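You operate a simulated robot arm through the tools that you are given. There is no shell and no other tool.

Carry out the task below with a simulated robot arm. There is one attempt and no reset: what you move stays moved.

TASK
Close the big marker down and cap its lens.
Fine: key off first; preview, fan and mains off; raise the shield to reach the cap and leave it up.

Only the result counts: the job must be done as asked and must still hold three seconds after the hand-in. Knocking over, shifting, dropping, spilling or breaking anything else fails it. A push-on lid holds only when it is set on centred and level and pressed home; a screw cap is set on level and turned clockwise until tight.

THE ROBOT
A 7-joint arm with a two-finger parallel gripper, fixed in place. Base frame: the origin is at the foot of the arm, x ahead of it, y to its left, z up; the work surface is at about z = 74. Lengths are in cm, angles in degrees, forces in N, time in s.
Its first joint turns from -132.0 to 132.0 degrees. Payload 3.91 kg.
Tool frame: the origin (TCP) lies between the finger pads and is the grasp point; the fingertips stand 3 cm ahead of it; z points along the fingers, y is the line along which they close. Largest opening 11 cm; finger width 2, thickness 1; the body of the gripper, 4.8 by 11.2 cm, starts 5.5 cm behind the TCP.
Orientation is that of the tool frame in the base frame, as a unit quaternion [x, y, z, w]. With the fingers straight down and closing along the base's y, the tool's x points along the base's -x, its y along +y and its z along -z.

THE INTERFACE
- The arm moves only by the tool move_arm. Its argument "deltas" is a list of rows, each an object of numbers (a shift or turn left out is 0, a gripper value left out holds the last): "x", "y", "z": the shift along the tool's x, y, z in cm; "wx", "wy", "wz": the turn, a rotation vector about the tool's x, y, z in degrees; "jaw": the closure, from 0 (fully open) to 1 (shut). In form: [{"x": .., "y": .., "z": .., "wx": .., "wy": .., "wz": .., "jaw": ..}, ...]. A call has 1 to 20 rows; each row shifts and turns the commanded pose from where the row before left it, along the tool's axes as they then stand. A row lasts 0.2 s, in which the tool goes at most 5 cm and 8.6 degrees; a call with a longer step from one row to the next is refused whole, and so is a gripper value outside its range. Where a pose cannot be reached the arm comes as near as it can. A force on the tool above 40 N (or 10 N above the force at the start of the call, whichever is more), or a blocked arm, ends the call early, and 0.2 s more pass. The fingers move at their own pace (about 10.8 cm/s each) and stop on an object; they squeeze with about 38 N. The grip force told is the motor's: it shows also when the fingers shut on nothing. Time passes only in rows, and 0.2 s behind the last, so rows that do not move let the fingers close. It gives the time, the measured TCP pose, the force on the tool (base axes), the opening and the grip force at its end, in the units of the frame above (readings bear some noise), with the torque about the TCP (base axes, N m) and any sound that the robot's microphone picked up.
- Cameras (640 x 400 px; columns grow to the right, rows downward): "scene" is fixed at [40.24, -50.3, 131.13]; the picture's right is [0.99, -0.14, 0.00], its down [-0.03, -0.24, -0.97] and it looks along [0.13, 0.96, -0.24] (base axes); focal length 308 px, centre (320, 200). "wrist" rides on the gripper at [7.2, 1.7, -10.3] in the tool frame; the picture's right is [-0.23, 0.97, 0.00], its down [-0.76, -0.18, -0.62] and it looks along [-0.61, -0.14, 0.78] (tool axes); focal length 222 px, centre (320, 200). There is no depth. A picture from a camera that has moved, and an enlarged one, comes with that camera's place and axes in the base frame and with its lens. The place of the scene camera against the robot may be out by one fixed shift of up to 1.2 cm in any direction.
- snapshot(camera): a new picture of that camera. The clock stands still meanwhile.
- zoom(camera, box): a new picture of the part [left, top, right, bottom] of that camera's present view, enlarged. The clock stands still meanwhile.
- finish_job(): hands the job in; it is judged then, once.

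Nothing tells you positions but the pictures and the camera data. Unless the task says otherwise, let go and move clear before handing in.

The tools are called after "Call:" as name(argument=value, ...) on one line, values as JSON. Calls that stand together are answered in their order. move_arm: Moves the arm, as the interface text tells. Its arguments: {"type":"object","properties":{"deltas":{"type":"array","items":{"type":"object","properties":{"x":{"type":"number"},"y":{"type":"number"},"z":{"type":"number"},"wx":{"type":"number"},"wy":{"type":"number"},"wz":{"type":"number"},"jaw":{"type":"number"}}}}},"required":["deltas"]} The other tools are called the same way: snapshot (camera) takes a picture; zoom (camera, box) takes an enlarged picture of a part of a camera's view; finish_job () hands the job in.

At the start:

```text
time: 0.0
position: [66.59, 33.37, 123.92]
ee_rot: [0.0, 1.0, 0.0, -0.001]
ft_force: [-0.1, -0.4, 0.3]
moment: [0.02, -0.01, 0.01]
finger_gap: 11.0
gripper_force: 0.1
```

scene: 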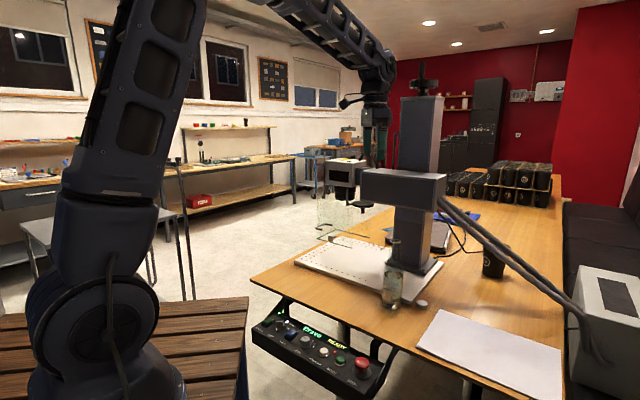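
wrist: 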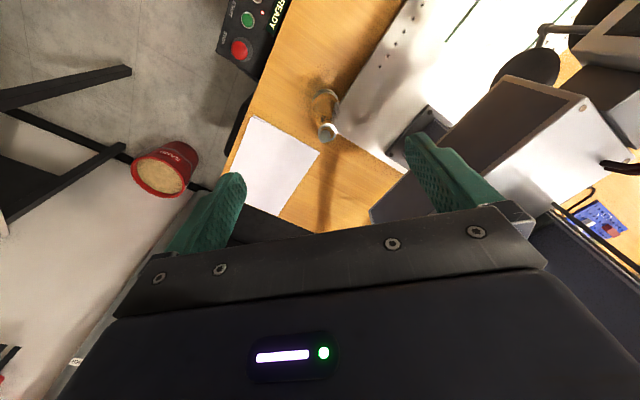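

I see a laser marker on a wooden table with a control panel on its front edge, a transparent shield under the head, and various items around. I'll look closer before moving.

Call:
zoom(camera="scene", box=[240, 280, 400, 400])

Call:
zoom(camera="scene", box=[300, 140, 460, 240])

Call:
zoom(camera="scene", box=[280, 220, 480, 345])

Call:
zoom(camera="scene", box=[360, 60, 480, 160])

Call:
zoom(camera="scene", box=[540, 240, 640, 400])

Call:
zoom(camera="wrist", box=[200, 0, 440, 150])

Call:
zoom(camera="wrist", box=[440, 0, 640, 250])

```text
3.33 times, centred on (320, 340) of scene
camera zoom: at [40.24, -50.3, 131.13], right [0.99, -0.14, 0.0], down [-0.03, -0.24, -0.97], along [0.13, 0.96, -0.24], focal length 1027 px, centre (320, -267)
```

zoom: 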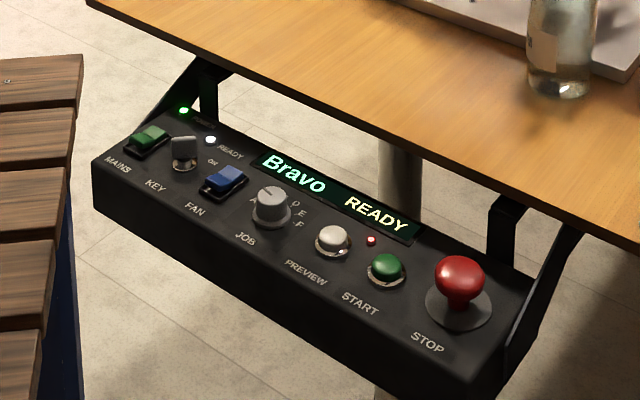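

```text
4.00 times, centred on (380, 190) of scene
camera zoom: at [40.24, -50.3, 131.13], right [0.99, -0.14, 0.0], down [-0.03, -0.24, -0.97], along [0.13, 0.96, -0.24], focal length 1232 px, centre (80, 240)
```

zoom: 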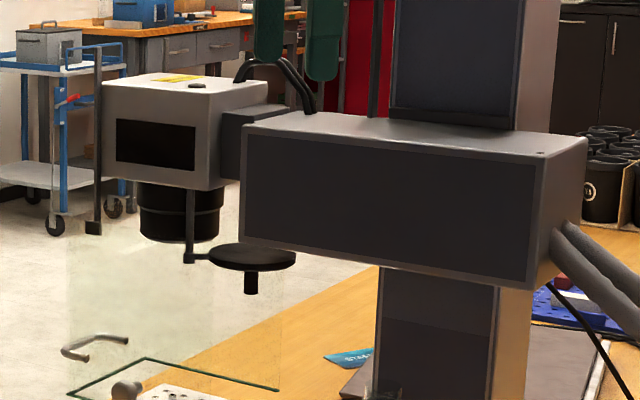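

```text
3.20 times, centred on (380, 282) of scene
camera zoom: at [40.24, -50.3, 131.13], right [0.99, -0.14, 0.0], down [-0.03, -0.24, -0.97], along [0.13, 0.96, -0.24], focal length 986 px, centre (128, -64)
```

zoom: 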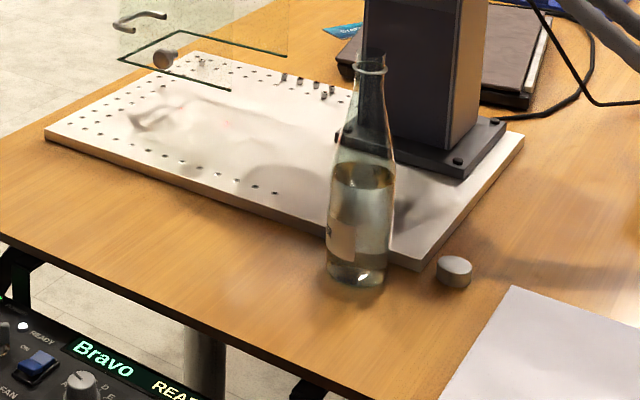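

```text
4.00 times, centred on (420, 110) of scene
camera zoom: at [40.24, -50.3, 131.13], right [0.99, -0.14, 0.0], down [-0.03, -0.24, -0.97], along [0.13, 0.96, -0.24], focal length 1232 px, centre (-80, 560)
```

zoom: 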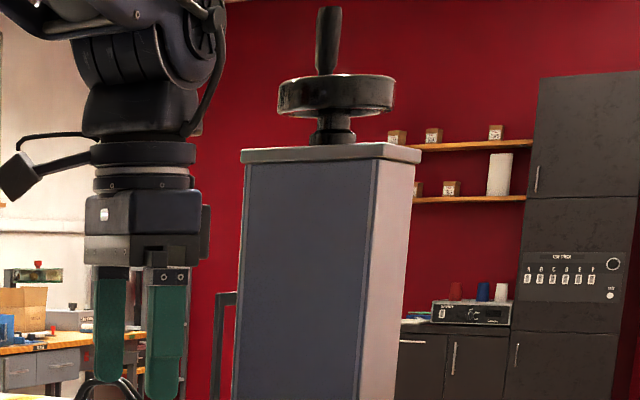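

```text
2.50 times, centred on (590, 320) of scene
camera zoom: at [40.24, -50.3, 131.13], right [0.99, -0.14, 0.0], down [-0.03, -0.24, -0.97], along [0.13, 0.96, -0.24], focal length 770 px, centre (-355, -100)
```

zoom: 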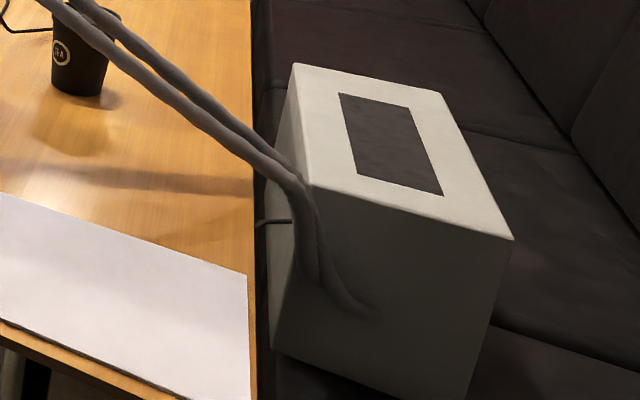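

```text
2.67 times, centred on (320, 75) of wrist
camera zoom: at [59.24, 35.23, 134.22], right [0.23, 0.97, 0.0], down [0.76, -0.18, 0.62], along [0.61, -0.14, -0.78], focal length 592 px, centre (320, 533)
```

zoom: 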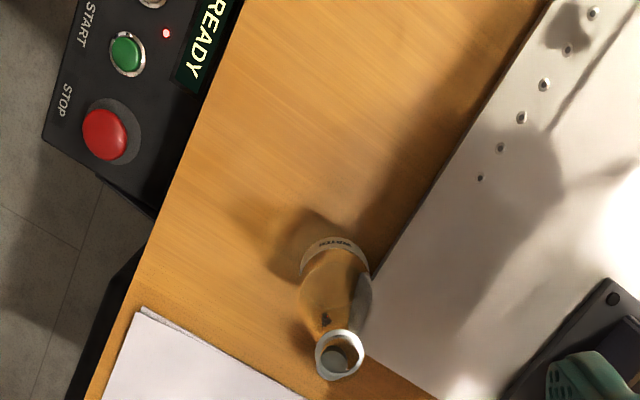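

```text
1.60 times, centred on (540, 125) of wrist
camera zoom: at [59.24, 35.23, 134.22], right [0.23, 0.97, 0.0], down [0.76, -0.18, 0.62], along [0.61, -0.14, -0.78], focal length 355 px, centre (-32, 320)
```

zoom: 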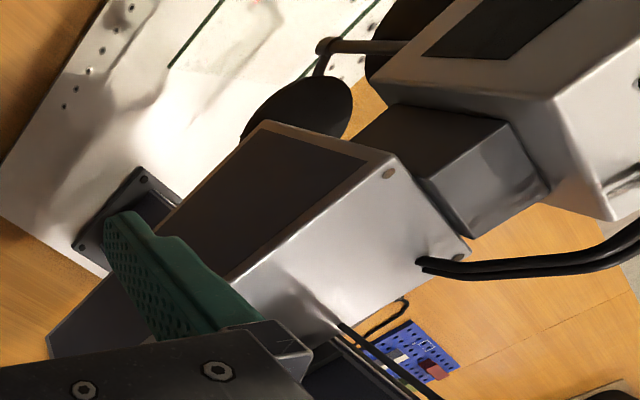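

The controls run along the table's front edge from about (36,36) to (60,15) at z≈70. The lens head is around (66,68,101), with a black disc hanging near it, and the bottle is at about (75,34). I'll move the wrist camera over the panel for a clear look.

Call:
move_arm(deltas=[{"x": 4, "y": -1.5}, {"x": 4, "y": -1.5, "z": 1}, {"x": 4, "y": -1.5, "z": 2}, {"x": 4, "y": -1, "z": 3}, {"x": 2, "z": 4}, {"z": 4}, {"z": 4}, {}])

Call:
snapshot(camera="wrist")

Call:
snapshot(camera="scene")

```text
refused: row 4 steps farther than a row can; nothing moved
```

```text
taken
camera wrist: at [59.24, 35.23, 134.22], right [0.23, 0.97, 0.0], down [0.76, -0.18, 0.62], along [0.61, -0.14, -0.78], focal length 222 px, centre (320, 200)
```

wrist: 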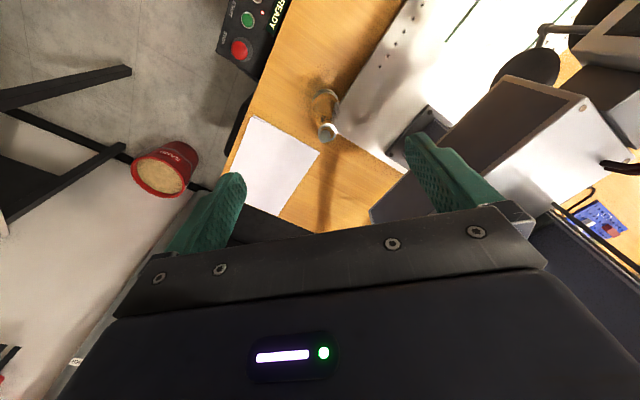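

```text
taken
```

scene: 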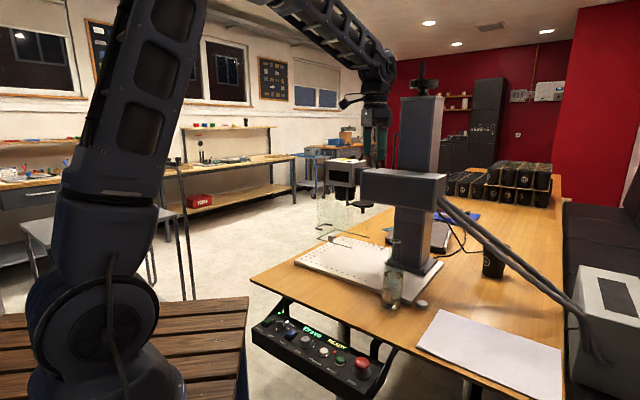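

The move was refused because one row's combined step was over 5 cm. Nothing has moved, so I'll resend it with smaller steps.

Call:
move_arm(deltas=[{"x": 4, "y": -1.5}, {"x": 4, "y": -1.5, "z": 1}, {"x": 4, "y": -1.5, "z": 2}, {"x": 3, "y": -1, "z": 3}, {"x": 2, "z": 4}, {"z": 4}, {"z": 4}, {}])

Call:
snapshot(camera="wrist")

Call:
snapshot(camera="scene")

```text
time: 1.8
position: [49.61, 28.0, 105.88]
ee_rot: [0.001, 1.0, 0.0, -0.001]
ft_force: [1.0, 0.0, -0.1]
moment: [0.01, -0.01, 0.04]
finger_gap: 11.0
gripper_force: 0.1
```

```text
taken
camera wrist: at [42.34, 29.81, 116.23], right [0.23, 0.97, 0.0], down [0.76, -0.18, 0.62], along [0.61, -0.14, -0.78], focal length 222 px, centre (320, 200)
```

wrist: 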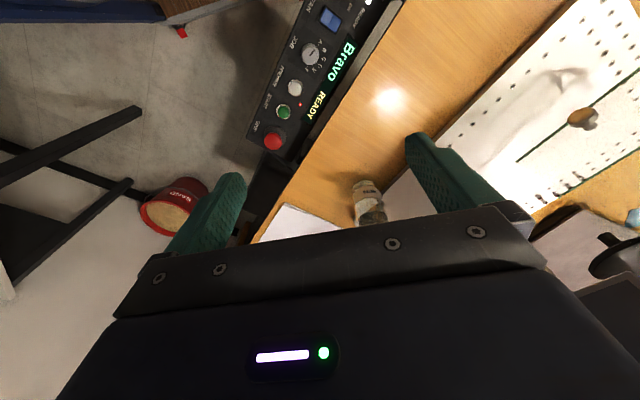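

```text
taken
```

scene: 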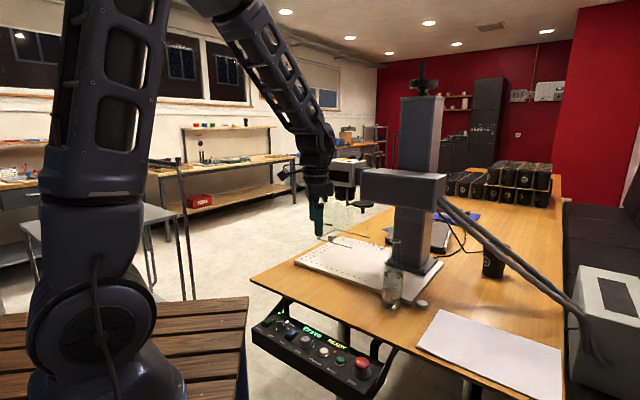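

The panel sits mostly outside the picture because the camera looks outward. I'll yaw the tool about 49° so the camera sits on the operator's side facing the panel, and move over the KEY/FAN area.

Call:
move_arm(deltas=[{"wz": -8.2}, {"wz": -8.2}, {"wz": -8.2}, {"wz": -8.2}, {"wz": -8.2}, {"wz": -8}, {"y": 3, "z": 3}, {"y": 3, "z": 3}, {"x": 1, "y": 1.6, "z": 3}, {"z": 3}, {}])

Call:
snapshot(camera="wrist")

```text
time: 4.2
position: [42.97, 32.28, 93.71]
ee_rot: [-0.416, 0.909, 0.0, 0.0]
ft_force: [-1.0, -0.6, -0.1]
moment: [-0.03, 0.0, 0.02]
finger_gap: 11.0
gripper_force: 0.1
```

```text
taken
camera wrist: at [36.95, 28.0, 104.17], right [-0.59, 0.81, 0.0], down [0.63, 0.46, 0.62], along [0.5, 0.37, -0.78], focal length 222 px, centre (320, 200)
```

wrist: 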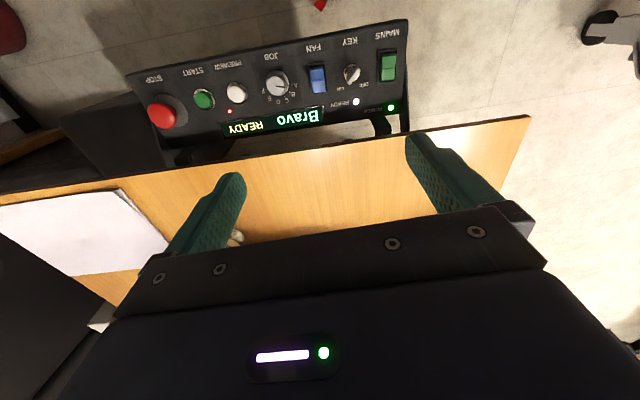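

All the controls are now in view. I'll zoom in to read the switch states and labels.

Call:
zoom(camera="wrist", box=[290, 20, 418, 100])

Call:
zoom(camera="wrist", box=[190, 50, 318, 130])

Call:
zoom(camera="scene", box=[250, 300, 310, 340])

Call:
zoom(camera="scene", box=[290, 320, 350, 365])

```text
5.00 times, centred on (354, 60) of wrist
camera zoom: at [36.95, 28.0, 104.17], right [-0.59, 0.81, 0.0], down [0.63, 0.46, 0.62], along [0.5, 0.37, -0.78], focal length 1111 px, centre (150, 900)
```

zoom: 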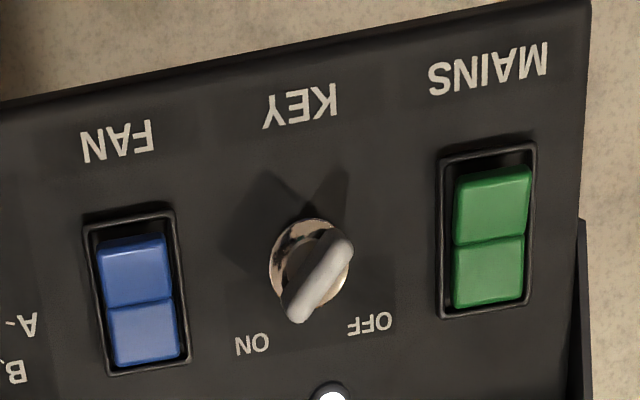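

```text
5.00 times, centred on (254, 90) of wrist
camera zoom: at [36.95, 28.0, 104.17], right [-0.59, 0.81, 0.0], down [0.63, 0.46, 0.62], along [0.5, 0.37, -0.78], focal length 1111 px, centre (650, 750)
```

zoom: 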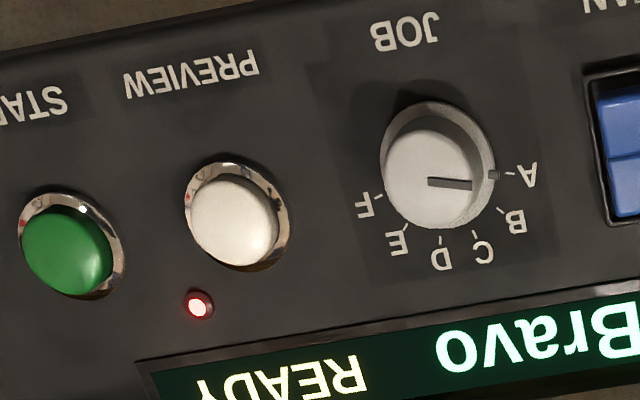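

```text
10.00 times, centred on (280, 320) of scene
camera zoom: at [40.24, -50.3, 131.13], right [0.99, -0.14, 0.0], down [-0.03, -0.24, -0.97], along [0.13, 0.96, -0.24], focal length 3080 px, centre (720, -1000)
```

zoom: 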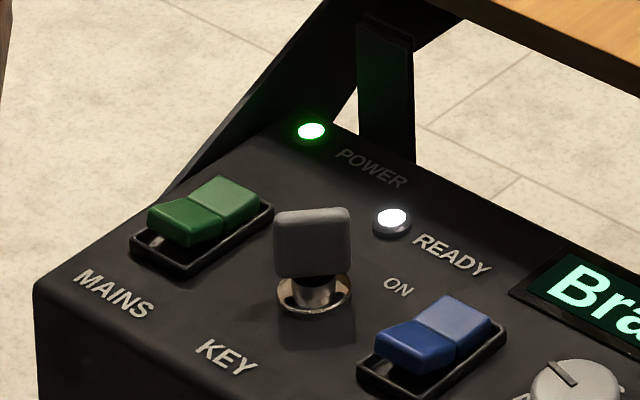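

```text
8.89 times, centred on (320, 342) of scene
camera zoom: at [40.24, -50.3, 131.13], right [0.99, -0.14, 0.0], down [-0.03, -0.24, -0.97], along [0.13, 0.96, -0.24], focal length 2738 px, centre (320, -1067)
```

zoom: 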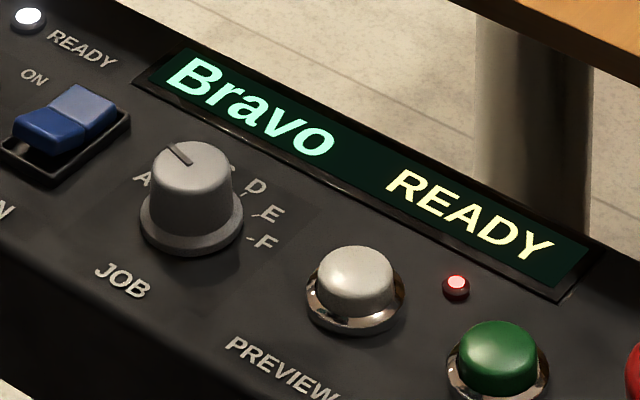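

Both rockers (MAINS, FAN) have their far half pressed in, which means ON. The key paddle points to ON, roughly along base +x, and OFF is about 90° counter-clockwise. PREVIEW's LED is lit. The panel is about level at z≈68.3 with the key axis near (38.7, 35.0), so I'll line up above the key with a narrowed jaw.

Call:
move_arm(deltas=[{"wz": 7.5, "jaw": 0.68}, {"wz": 7.5}, {"wz": 7.5}, {"wz": 7.5}, {"wz": 7.5}, {"wz": 7.5}, {"x": 2.2, "y": 1.6, "z": 3}, {"x": 2.2, "y": 1.5, "z": 3}, {"z": 2.5}, {}])

Call:
snapshot(camera="wrist")

Call:
snapshot(camera="scene")

```text
time: 6.4
position: [38.32, 35.1, 85.22]
ee_rot: [-0.034, 0.999, 0.0, 0.001]
ft_force: [-0.2, 0.2, -0.4]
moment: [-0.01, -0.01, -0.01]
finger_gap: 3.54
gripper_force: 0.1
```

```text
taken
camera wrist: at [31.02, 36.23, 95.65], right [0.16, 0.99, 0.0], down [0.77, -0.12, 0.62], along [0.62, -0.1, -0.78], focal length 222 px, centre (320, 200)
```

wrist: 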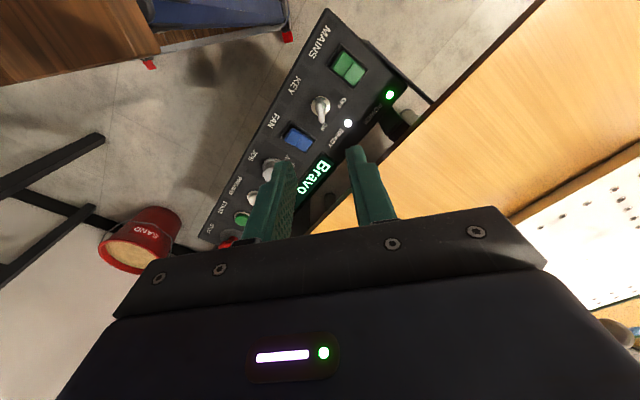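

```text
taken
```

scene: 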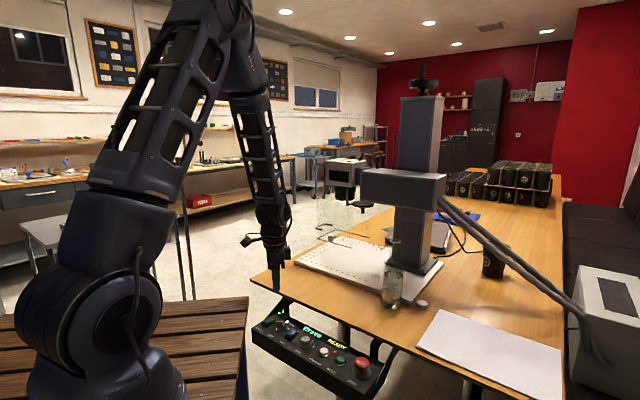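

The tool is above the key. I'll refine the key's position from this second viewpoint.

Call:
zoom(camera="wrist", box=[270, 50, 398, 130])

Call:
zoom(camera="scene", box=[245, 270, 325, 340])

```text
5.00 times, centred on (334, 90) of wrist
camera zoom: at [31.02, 36.23, 95.65], right [0.16, 0.99, 0.0], down [0.77, -0.12, 0.62], along [0.62, -0.1, -0.78], focal length 1111 px, centre (250, 750)
```

zoom: 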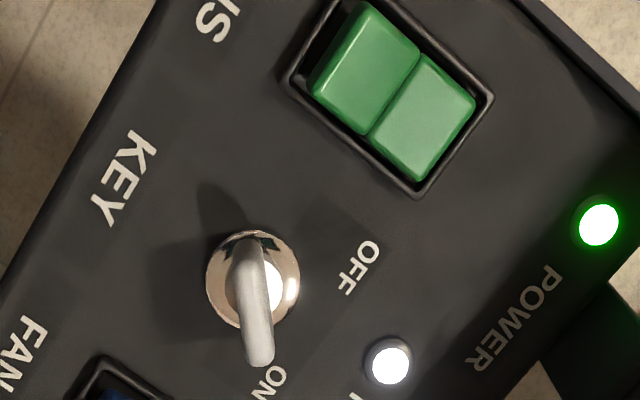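

```text
5.71 times, centred on (285, 305) of scene
camera zoom: at [40.24, -50.3, 131.13], right [0.99, -0.14, 0.0], down [-0.03, -0.24, -0.97], along [0.13, 0.96, -0.24], focal length 1760 px, centre (520, -400)
```

zoom: 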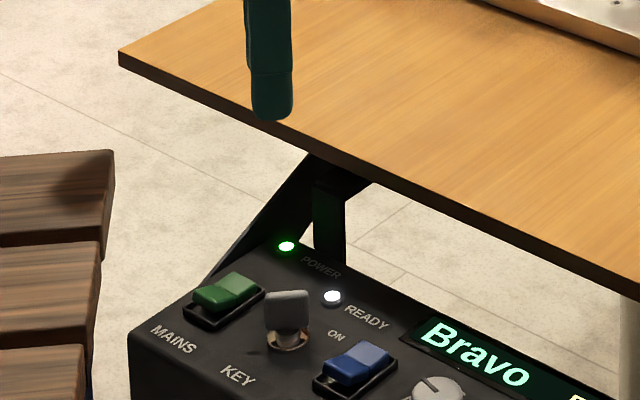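

The key axis comes out at (38.6, 35.05), which matches the first estimate. I'll descend around the paddle with the jaw narrowed, then look.

Call:
move_arm(deltas=[{"x": -0.25, "z": 3}, {"z": 3}, {"z": 2.5}, {"z": 2}, {"z": 1.2}, {"z": 1}, {}])

Call:
zoom(camera="wrist", box=[220, 80, 420, 205])

Call:
zoom(camera="scene", box=[245, 290, 309, 340])

```text
time: 8.0
position: [38.74, 34.98, 72.66]
ee_rot: [-0.036, 0.999, 0.0, 0.0]
ft_force: [0.2, -0.3, 0.2]
moment: [0.02, -0.03, 0.02]
finger_gap: 3.53
gripper_force: 0.0
```

```text
3.20 times, centred on (320, 142) of wrist
camera zoom: at [31.43, 36.26, 83.07], right [0.16, 0.99, 0.0], down [0.77, -0.12, 0.62], along [0.62, -0.1, -0.78], focal length 711 px, centre (320, 384)
```

zoom: 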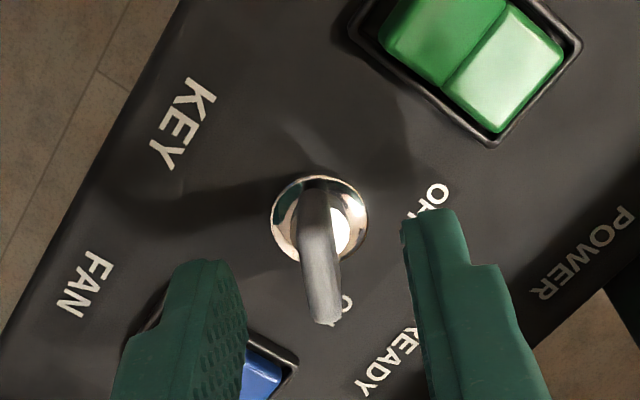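

```text
8.00 times, centred on (277, 315) of scene
camera zoom: at [40.24, -50.3, 131.13], right [0.99, -0.14, 0.0], down [-0.03, -0.24, -0.97], along [0.13, 0.96, -0.24], focal length 2464 px, centre (664, -720)
```

zoom: 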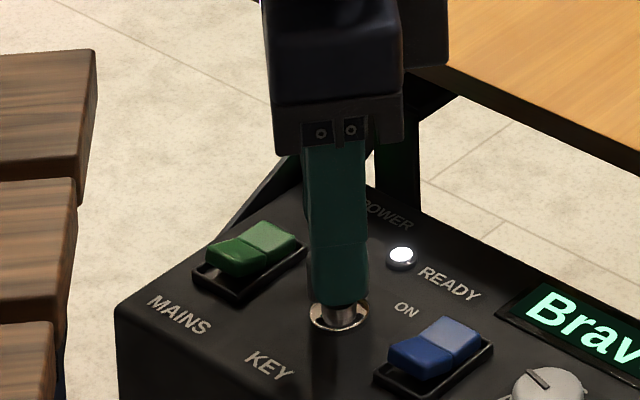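

The fingers straddle the paddle at the right height. I'll close on it and turn it counter-clockwise toward OFF.

Call:
move_arm(deltas=[{"jaw": 0.9}, {"jaw": 1}, {}, {}])

Call:
move_arm(deltas=[{"wz": -6}, {"wz": -6}, {"wz": -6}, {"wz": -6}, {"wz": -6}, {"wz": -6}, {"wz": -6}, {"wz": -6}, {}])

Call:
snapshot(camera="wrist")

```text
time: 9.0
position: [38.84, 34.96, 72.61]
ee_rot: [-0.035, 0.999, 0.0, 0.0]
ft_force: [1.1, -1.9, -2.2]
moment: [-0.03, -0.36, 0.02]
finger_gap: 0.7
gripper_force: 45.0
```

```text
time: 11.1
position: [38.85, 34.85, 72.63]
ee_rot: [-0.439, 0.899, 0.0, 0.001]
ft_force: [-1.6, -6.5, 7.9]
moment: [0.2, -0.2, 0.02]
finger_gap: 0.67
gripper_force: 45.1
stopped in row 9: the force on the tool passed its limit at 40 N (the readings are from after the stop); the commanded pose is now the measured one
```

```text
taken
camera wrist: at [33.01, 30.35, 83.03], right [-0.63, 0.78, 0.0], down [0.61, 0.49, 0.62], along [0.49, 0.39, -0.78], focal length 222 px, centre (320, 200)
```

wrist: 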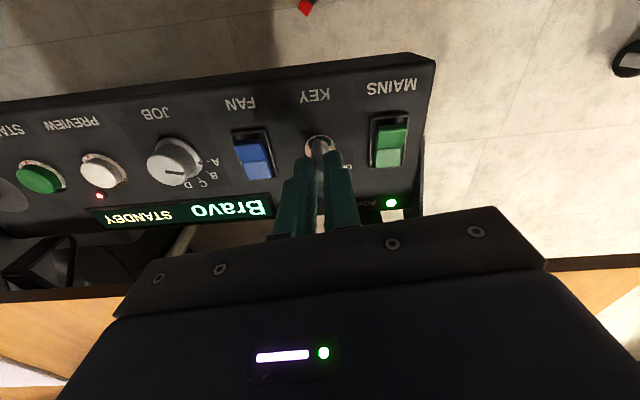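

The display has changed from READY to STANDBY, and the turn stopped on a force limit at about 48°. I'll look closely at the key.

Call:
zoom(camera="wrist", box=[256, 80, 416, 180])

Call:
zoom(camera="scene", box=[245, 290, 309, 340])

```text
4.00 times, centred on (336, 130) of wrist
camera zoom: at [33.01, 30.35, 83.03], right [-0.63, 0.78, 0.0], down [0.61, 0.49, 0.62], along [0.49, 0.39, -0.78], focal length 888 px, centre (256, 480)
```

zoom: 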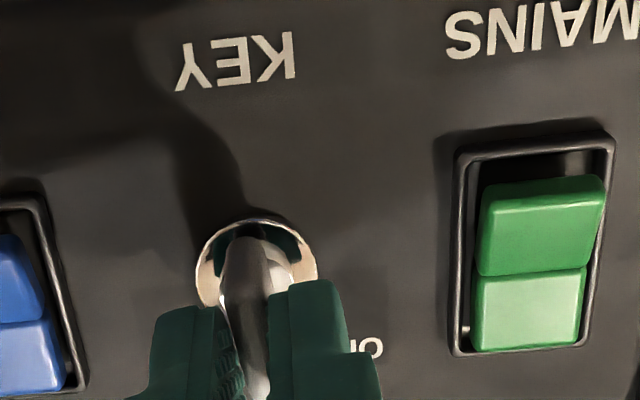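

```text
8.00 times, centred on (277, 315) of scene
camera zoom: at [40.24, -50.3, 131.13], right [0.99, -0.14, 0.0], down [-0.03, -0.24, -0.97], along [0.13, 0.96, -0.24], focal length 2464 px, centre (664, -720)
```

zoom: 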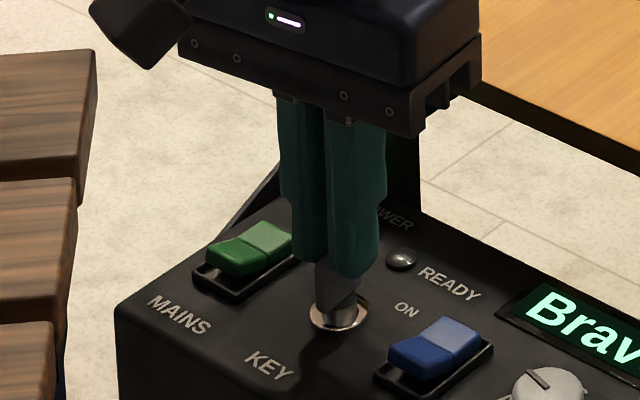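

The READY lamp is out, but the paddle is only halfway to OFF. I'll keep turning in smaller steps.

Call:
move_arm(deltas=[{"wz": -4}, {"wz": -4}, {"wz": -4}, {"wz": -4}, {"wz": -4}, {}])

Call:
snapshot(camera="wrist")

```text
time: 12.5
position: [39.04, 34.88, 72.7]
ee_rot: [-0.589, 0.808, -0.001, 0.001]
ft_force: [-17.0, -8.3, 26.4]
moment: [0.6, 0.22, 0.02]
finger_gap: 0.68
gripper_force: 45.2
```

```text
taken
camera wrist: at [35.0, 28.64, 83.02], right [-0.86, 0.51, 0.0], down [0.4, 0.67, 0.62], along [0.32, 0.53, -0.78], focal length 222 px, centre (320, 200)
```

wrist: 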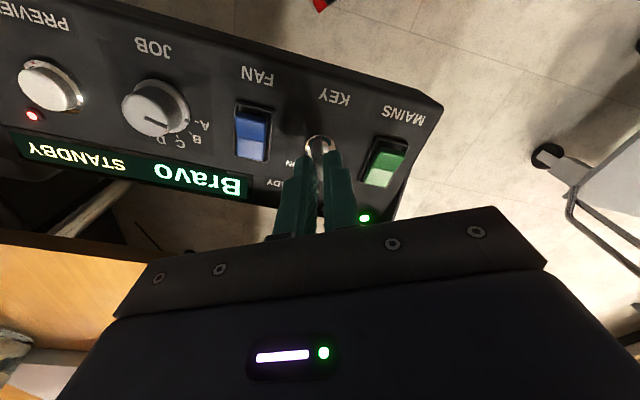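

The tool is at 72° and side force is building because I'm slightly off the key's axis. I'll ease the grip and look before re-gripping and finishing the turn.

Call:
move_arm(deltas=[{"jaw": 0.75}, {}, {}])

Call:
zoom(camera="wrist", box=[240, 80, 400, 180])

Call:
zoom(camera="scene", box=[245, 290, 309, 340])

```text
time: 13.3
position: [38.97, 34.99, 72.7]
ee_rot: [-0.589, 0.808, 0.0, 0.0]
ft_force: [0.4, 0.6, -0.1]
moment: [-0.02, 0.01, 0.01]
finger_gap: 2.77
gripper_force: 0.0
```

```text
4.00 times, centred on (320, 130) of wrist
camera zoom: at [35.09, 28.67, 82.99], right [-0.86, 0.52, 0.0], down [0.4, 0.67, 0.62], along [0.32, 0.53, -0.78], focal length 888 px, centre (320, 480)
```

zoom: 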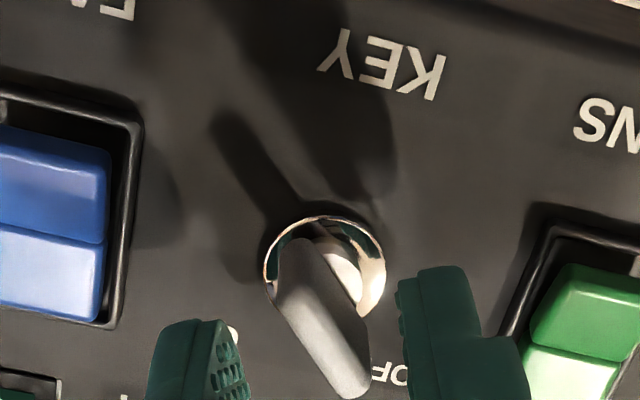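

```text
8.00 times, centred on (277, 315) of scene
camera zoom: at [40.24, -50.3, 131.13], right [0.99, -0.14, 0.0], down [-0.03, -0.24, -0.97], along [0.13, 0.96, -0.24], focal length 2464 px, centre (664, -720)
```

zoom: 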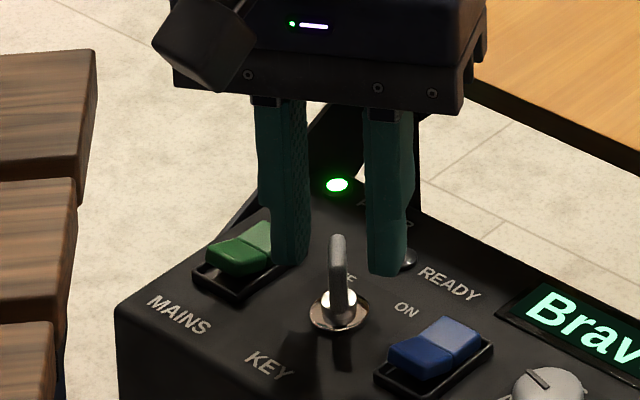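

The key has settled at OFF: the paddle is edge-on to the scene camera, READY is out and the display says STANDBY. Next I'll lift, yaw so the camera looks along the panel, and move over PREVIEW.

Call:
move_arm(deltas=[{"z": -2}, {"z": -4}, {"z": -4}, {"z": -3}, {"jaw": 1}, {}])

Call:
move_arm(deltas=[{"wz": 7.5}, {"wz": 7.5}, {"wz": 7.5}, {"wz": 7.5}, {"wz": 7.5}, {"wz": 7.5}, {"wz": 7.5}, {"wz": 7.5}, {"wz": 7.5}, {"wz": 7.5}, {"wz": 7.5}, {"wz": 7.5}, {"wz": 7.5}, {"wz": 7.5}, {"wz": 7.5}, {}])

Call:
move_arm(deltas=[{"x": -4}, {"x": -4}, {"x": -4}, {"x": -4.6, "y": -1.5}, {}])

Call:
snapshot(camera="wrist")

Call:
snapshot(camera="scene")

```text
time: 14.7
position: [38.99, 34.77, 85.58]
ee_rot: [-0.589, 0.808, 0.0, 0.001]
ft_force: [0.3, 0.4, -0.4]
moment: [0.02, 0.04, 0.0]
finger_gap: 0.02
gripper_force: 38.0
```

```text
time: 18.1
position: [39.0, 34.97, 85.69]
ee_rot: [0.346, 0.938, 0.0, -0.001]
ft_force: [0.4, 0.0, 0.8]
moment: [-0.03, 0.01, 0.01]
finger_gap: 0.0
gripper_force: 38.3
```

```text
time: 19.3
position: [50.48, 22.92, 85.44]
ee_rot: [0.346, 0.938, 0.001, 0.0]
ft_force: [0.4, -0.1, -0.2]
moment: [-0.03, 0.02, 0.02]
finger_gap: 0.0
gripper_force: 37.5
```

```text
taken
camera wrist: at [45.99, 29.05, 95.82], right [0.8, 0.59, 0.0], down [0.46, -0.63, 0.62], along [0.37, -0.5, -0.78], focal length 222 px, centre (320, 200)
```

wrist: 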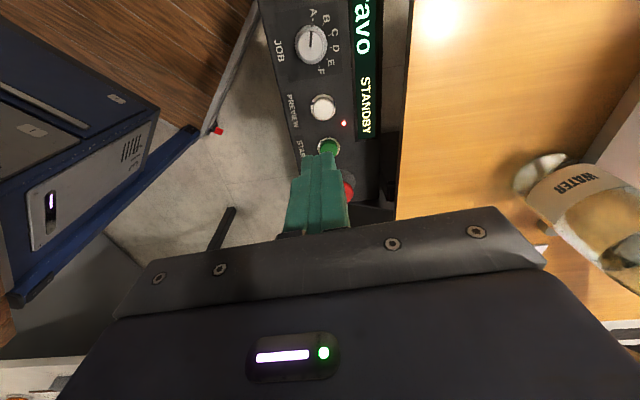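

```text
taken
```

scene: 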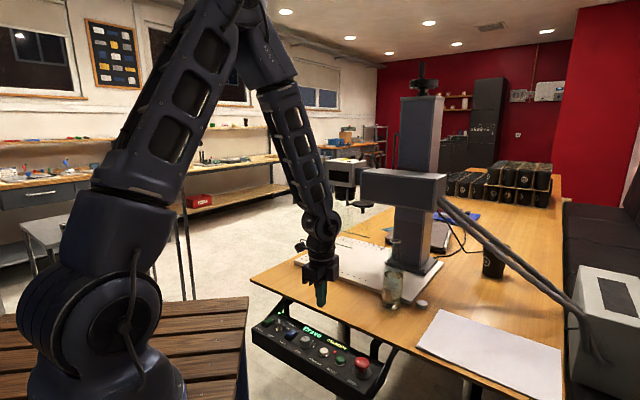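

PREVIEW is visible ahead of the fingertips with its red LED still lit. I'll zoom to centre on it.

Call:
zoom(camera="wrist", box=[270, 70, 370, 132])

```text
6.40 times, centred on (320, 101) of wrist
camera zoom: at [45.99, 29.05, 95.82], right [0.8, 0.59, 0.0], down [0.46, -0.63, 0.62], along [0.37, -0.5, -0.78], focal length 1422 px, centre (320, 834)
```

zoom: 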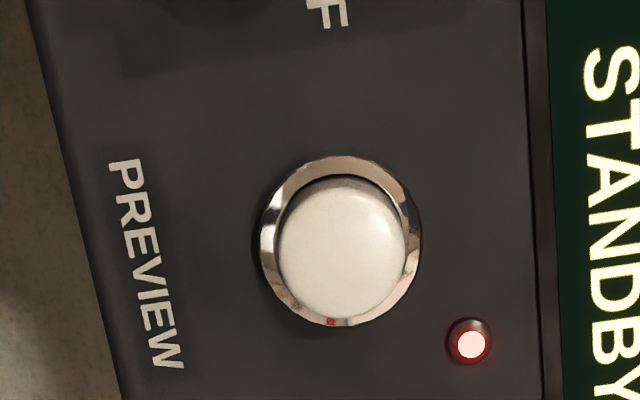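

PREVIEW centre is about (50.9, 23.15). I'll align, descend to just above it, then press in small steps.

Call:
move_arm(deltas=[{"x": -0.2, "y": 0.47, "z": 3}, {"z": 3}, {"z": 3}, {"z": 1.5}, {"z": 0.8}, {}])

Call:
zoom(camera="wrist", box=[220, 80, 420, 205])

Call:
zoom(camera="scene", box=[290, 320, 354, 370])

```text
time: 20.7
position: [50.88, 23.27, 74.27]
ee_rot: [0.345, 0.939, 0.0, 0.0]
ft_force: [0.2, 0.0, -0.2]
moment: [0.04, 0.01, -0.02]
finger_gap: 0.0
gripper_force: 37.8
```

```text
3.20 times, centred on (320, 142) of wrist
camera zoom: at [46.45, 29.42, 84.57], right [0.8, 0.59, 0.0], down [0.46, -0.63, 0.62], along [0.37, -0.5, -0.78], focal length 711 px, centre (320, 384)
```

zoom: 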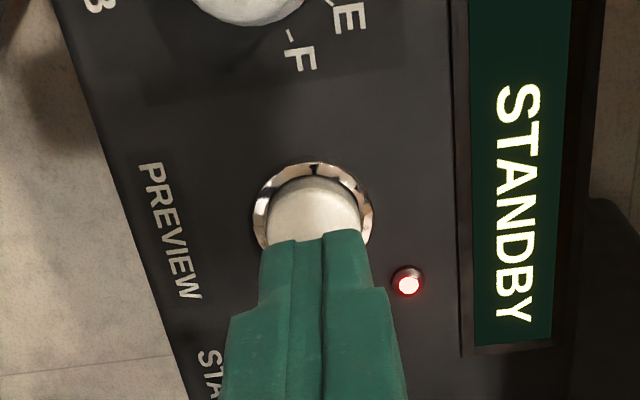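

```text
8.00 times, centred on (322, 345) of scene
camera zoom: at [40.24, -50.3, 131.13], right [0.99, -0.14, 0.0], down [-0.03, -0.24, -0.97], along [0.13, 0.96, -0.24], focal length 2464 px, centre (304, -960)
```

zoom: 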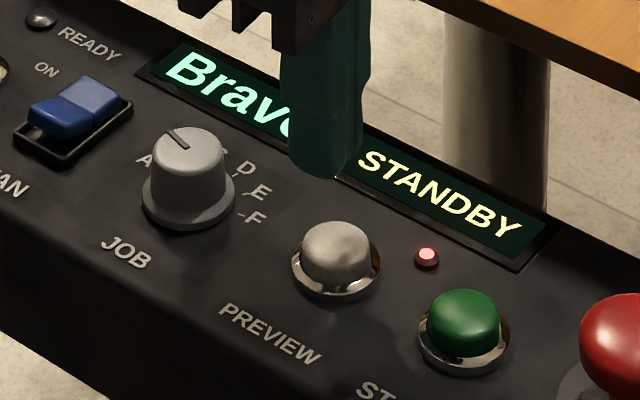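

The fingertips are centred on the button. I'll press down gently and watch the force and the LED.

Call:
move_arm(deltas=[{"z": 0.4}, {"z": 0.3}, {"z": 0.3}, {"z": 0.3}, {}])

Call:
zoom(camera="wrist", box=[220, 80, 420, 205])

```text
time: 21.9
position: [51.01, 23.28, 72.97]
ee_rot: [0.345, 0.938, 0.0, 0.0]
ft_force: [0.0, 0.4, -0.2]
moment: [-0.01, 0.0, 0.03]
finger_gap: 0.0
gripper_force: 37.9
```

```text
3.20 times, centred on (320, 142) of wrist
camera zoom: at [46.45, 29.43, 83.38], right [0.8, 0.59, 0.0], down [0.46, -0.63, 0.62], along [0.37, -0.5, -0.78], focal length 711 px, centre (320, 384)
```

zoom: 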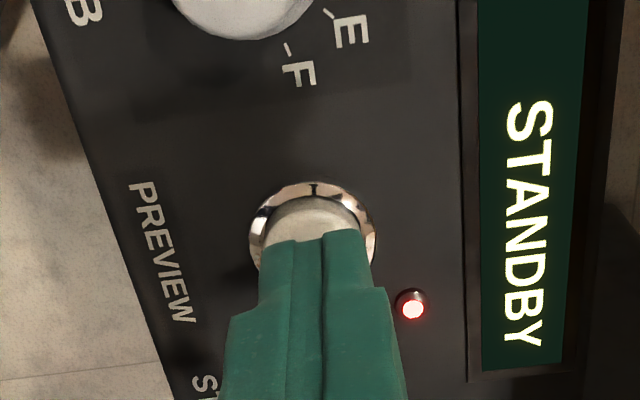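

There's no contact yet, so I'll continue down.

Call:
move_arm(deltas=[{"z": 0.2}, {"z": 0.2}, {"z": 0.2}, {"z": 0.15}, {}])

Call:
zoom(camera="wrist", box=[220, 80, 420, 205])

```text
time: 23.1
position: [50.95, 23.16, 72.29]
ee_rot: [0.346, 0.938, 0.001, -0.001]
ft_force: [0.6, 0.7, 0.0]
moment: [0.03, 0.01, -0.02]
finger_gap: 0.0
gripper_force: 37.8
```

```text
3.20 times, centred on (320, 142) of wrist
camera zoom: at [46.57, 29.34, 82.6], right [0.8, 0.59, 0.0], down [0.46, -0.63, 0.62], along [0.37, -0.5, -0.78], focal length 711 px, centre (320, 384)
```

zoom: 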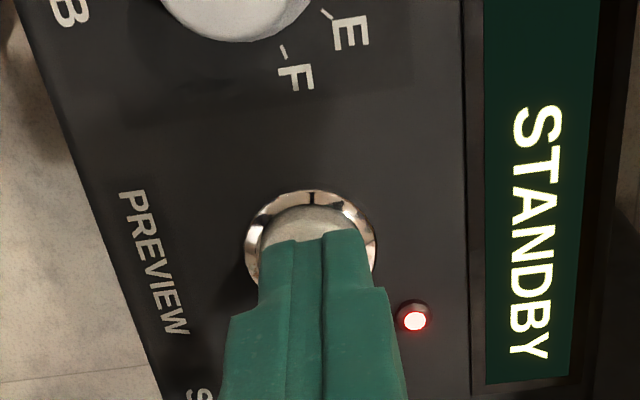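

Still no contact. I'll keep pressing.

Call:
move_arm(deltas=[{"z": 0.2}, {"z": 0.2}, {"z": 0.15}, {"z": 0.15}, {}])

Call:
zoom(camera="wrist", box=[220, 80, 420, 205])

```text
time: 24.3
position: [50.94, 23.24, 71.44]
ee_rot: [0.346, 0.938, 0.0, 0.001]
ft_force: [0.2, -0.6, 0.0]
moment: [0.01, -0.01, 0.02]
finger_gap: 0.0
gripper_force: 38.0
```

```text
3.20 times, centred on (320, 142) of wrist
camera zoom: at [46.51, 29.38, 81.92], right [0.8, 0.59, 0.0], down [0.46, -0.63, 0.62], along [0.37, -0.5, -0.78], focal length 711 px, centre (320, 384)
```

zoom: 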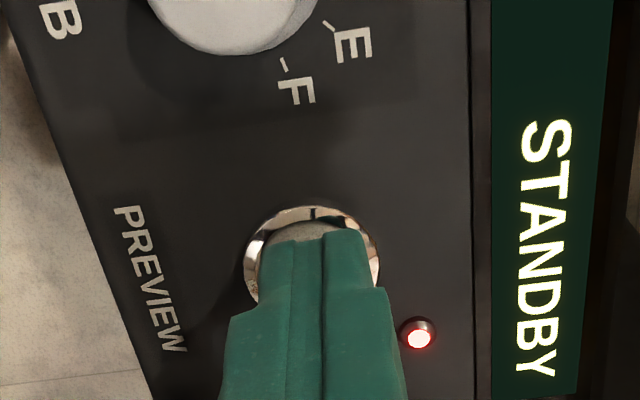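

The panel is a little lower than I estimated. I'll continue in small steps.

Call:
move_arm(deltas=[{"y": -0.12, "z": 0.15}, {"z": 0.15}, {"z": 0.15}, {}])

Call:
zoom(camera="wrist", box=[220, 80, 420, 205])

```text
time: 25.3
position: [50.95, 23.12, 71.03]
ee_rot: [0.345, 0.939, 0.0, 0.001]
ft_force: [-0.6, -1.7, 2.7]
moment: [-0.05, 0.04, -0.04]
finger_gap: 0.0
gripper_force: 38.1
heard: click
```

```text
3.20 times, centred on (320, 142) of wrist
camera zoom: at [46.51, 29.25, 81.46], right [0.8, 0.59, 0.0], down [0.46, -0.63, 0.62], along [0.37, -0.5, -0.78], focal length 711 px, centre (320, 384)
```

zoom: 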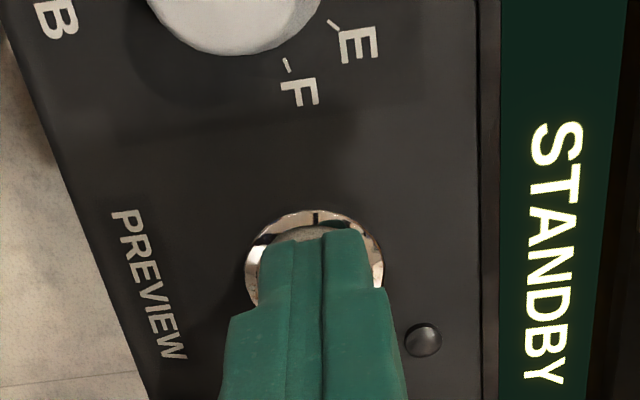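

I heard a click and the PREVIEW LED went out. Next is FAN: I'll lift, move over it with the fingers slightly open, and use only the operator-side finger to press its near half.

Call:
move_arm(deltas=[{"z": -1.5}, {"z": -4}, {"z": -4, "jaw": 0.77}, {"x": 4.1, "y": 0.5}, {"x": 4.1, "y": 0.5}, {"x": 4.1, "y": 0.57}, {}])

Call:
zoom(camera="wrist", box=[220, 60, 420, 185])

Call:
zoom(camera="scene", box=[245, 290, 345, 360])

```text
time: 26.9
position: [42.46, 32.21, 80.24]
ee_rot: [0.345, 0.938, 0.001, 0.0]
ft_force: [-0.3, 0.2, 0.1]
moment: [-0.02, -0.01, 0.01]
finger_gap: 2.55
gripper_force: 0.1
```

```text
3.20 times, centred on (320, 122) of wrist
camera zoom: at [37.97, 38.31, 90.65], right [0.8, 0.59, 0.0], down [0.46, -0.63, 0.62], along [0.37, -0.5, -0.78], focal length 711 px, centre (320, 448)
```

zoom: 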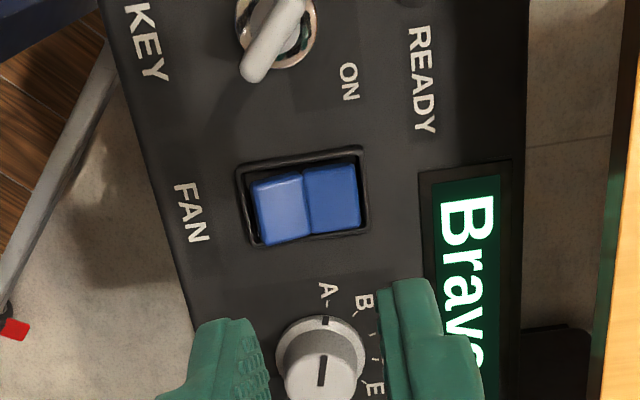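

```text
5.71 times, centred on (295, 325) of scene
camera zoom: at [40.24, -50.3, 131.13], right [0.99, -0.14, 0.0], down [-0.03, -0.24, -0.97], along [0.13, 0.96, -0.24], focal length 1760 px, centre (463, -514)
```

zoom: 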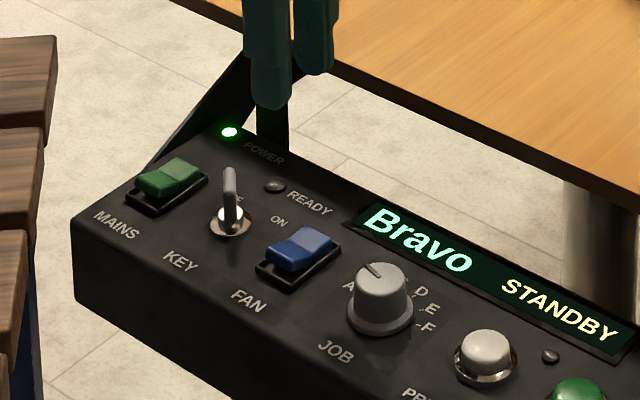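

The geometry agrees: FAN's near half is at about (41.6, 31.1). I'll descend with the operator-side finger over it.

Call:
move_arm(deltas=[{"y": 0.15, "z": 3}, {"z": 3}, {"z": 1.2}, {}])

Call:
zoom(camera="wrist", box=[220, 80, 420, 205])

Call:
zoom(camera="scene", box=[265, 300, 329, 350])

```text
time: 27.9
position: [42.61, 32.41, 73.22]
ee_rot: [0.345, 0.939, 0.0, 0.0]
ft_force: [0.3, -0.2, 0.4]
moment: [0.02, -0.03, -0.02]
finger_gap: 2.56
gripper_force: 0.0
```

```text
3.20 times, centred on (320, 142) of wrist
camera zoom: at [38.22, 38.53, 83.64], right [0.8, 0.59, 0.0], down [0.46, -0.63, 0.62], along [0.37, -0.5, -0.78], focal length 711 px, centre (320, 384)
```

zoom: 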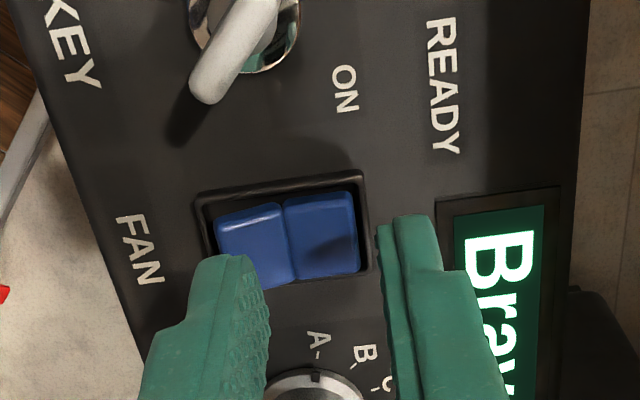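

```text
8.00 times, centred on (297, 325) of scene
camera zoom: at [40.24, -50.3, 131.13], right [0.99, -0.14, 0.0], down [-0.03, -0.24, -0.97], along [0.13, 0.96, -0.24], focal length 2464 px, centre (504, -800)
```

zoom: 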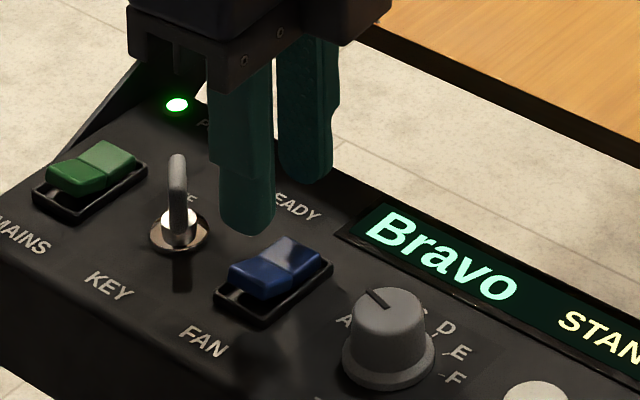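

The finger is over the front half of FAN. I'll press down in small steps.

Call:
move_arm(deltas=[{"x": 0.15, "z": 0.3}, {"z": 0.2}, {"z": 0.2}, {"z": 0.2}, {"z": 0.2}, {}])

Call:
zoom(camera="wrist", box=[220, 80, 420, 205])

```text
time: 29.3
position: [42.58, 32.58, 72.42]
ee_rot: [0.346, 0.938, 0.0, 0.001]
ft_force: [0.2, 0.0, 0.3]
moment: [0.0, -0.02, 0.01]
finger_gap: 2.54
gripper_force: 0.1
```

```text
3.20 times, centred on (320, 142) of wrist
camera zoom: at [38.07, 38.68, 82.65], right [0.8, 0.59, 0.0], down [0.46, -0.63, 0.62], along [0.37, -0.5, -0.78], focal length 711 px, centre (320, 384)
```

zoom: 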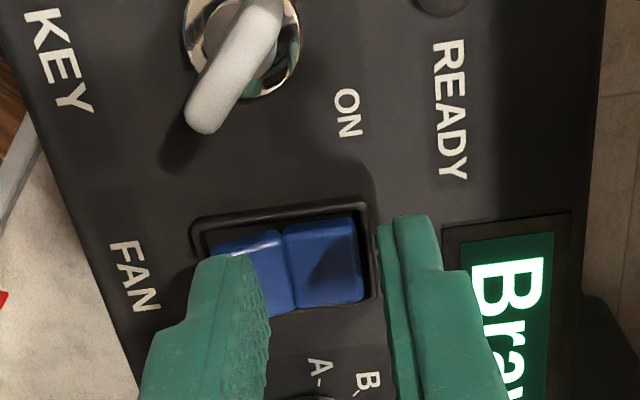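

No contact yet. I'll nudge slightly toward the table and keep descending.

Call:
move_arm(deltas=[{"y": 0.2, "z": 0.15}, {"z": 0.15}, {"z": 0.15}, {"z": 0.15}, {}])

Call:
zoom(camera="wrist", box=[220, 80, 420, 205])

```text
time: 30.5
position: [42.6, 32.78, 71.71]
ee_rot: [0.345, 0.939, 0.001, -0.001]
ft_force: [-0.1, 0.2, 0.0]
moment: [-0.01, 0.01, -0.02]
finger_gap: 2.52
gripper_force: 0.0
```

```text
3.20 times, centred on (320, 142) of wrist
camera zoom: at [38.15, 38.81, 82.07], right [0.8, 0.59, 0.0], down [0.46, -0.63, 0.62], along [0.37, -0.5, -0.78], focal length 711 px, centre (320, 384)
```

zoom: 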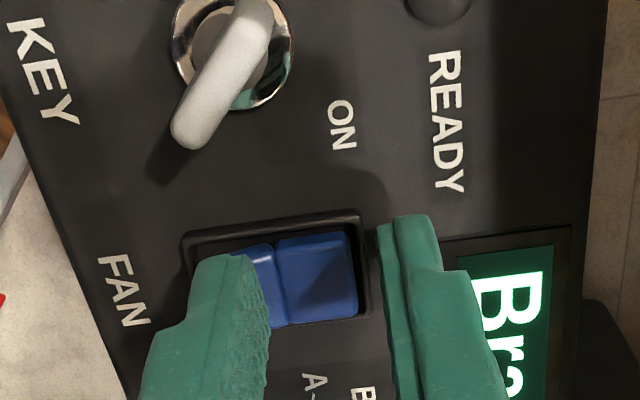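

Call:
move_arm(deltas=[{"z": 0.15}, {"z": 0.15}, {"z": 0.15}, {}])

Call:
zoom(camera="wrist", box=[220, 80, 420, 205])

Call:
zoom(camera="scene", box=[265, 300, 329, 350])

```text
time: 31.5
position: [42.69, 32.72, 71.38]
ee_rot: [0.345, 0.939, 0.0, -0.001]
ft_force: [-0.6, 0.5, -0.2]
moment: [0.04, 0.0, 0.0]
finger_gap: 2.52
gripper_force: 0.0
```

```text
3.20 times, centred on (320, 142) of wrist
camera zoom: at [38.23, 38.81, 81.7], right [0.8, 0.59, 0.0], down [0.46, -0.63, 0.62], along [0.37, -0.5, -0.78], focal length 711 px, centre (320, 384)
```

zoom: 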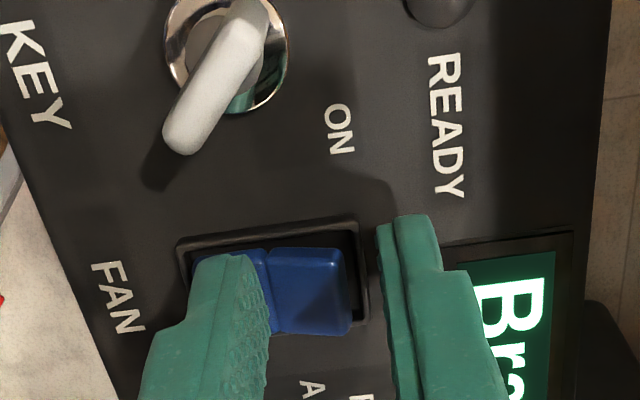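

```text
8.00 times, centred on (297, 325) of scene
camera zoom: at [40.24, -50.3, 131.13], right [0.99, -0.14, 0.0], down [-0.03, -0.24, -0.97], along [0.13, 0.96, -0.24], focal length 2464 px, centre (504, -800)
```

zoom: 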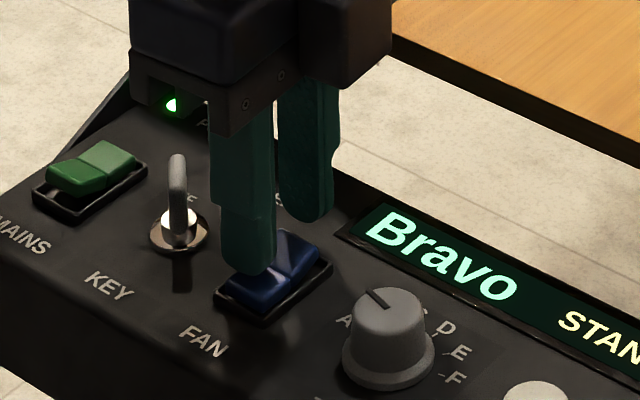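

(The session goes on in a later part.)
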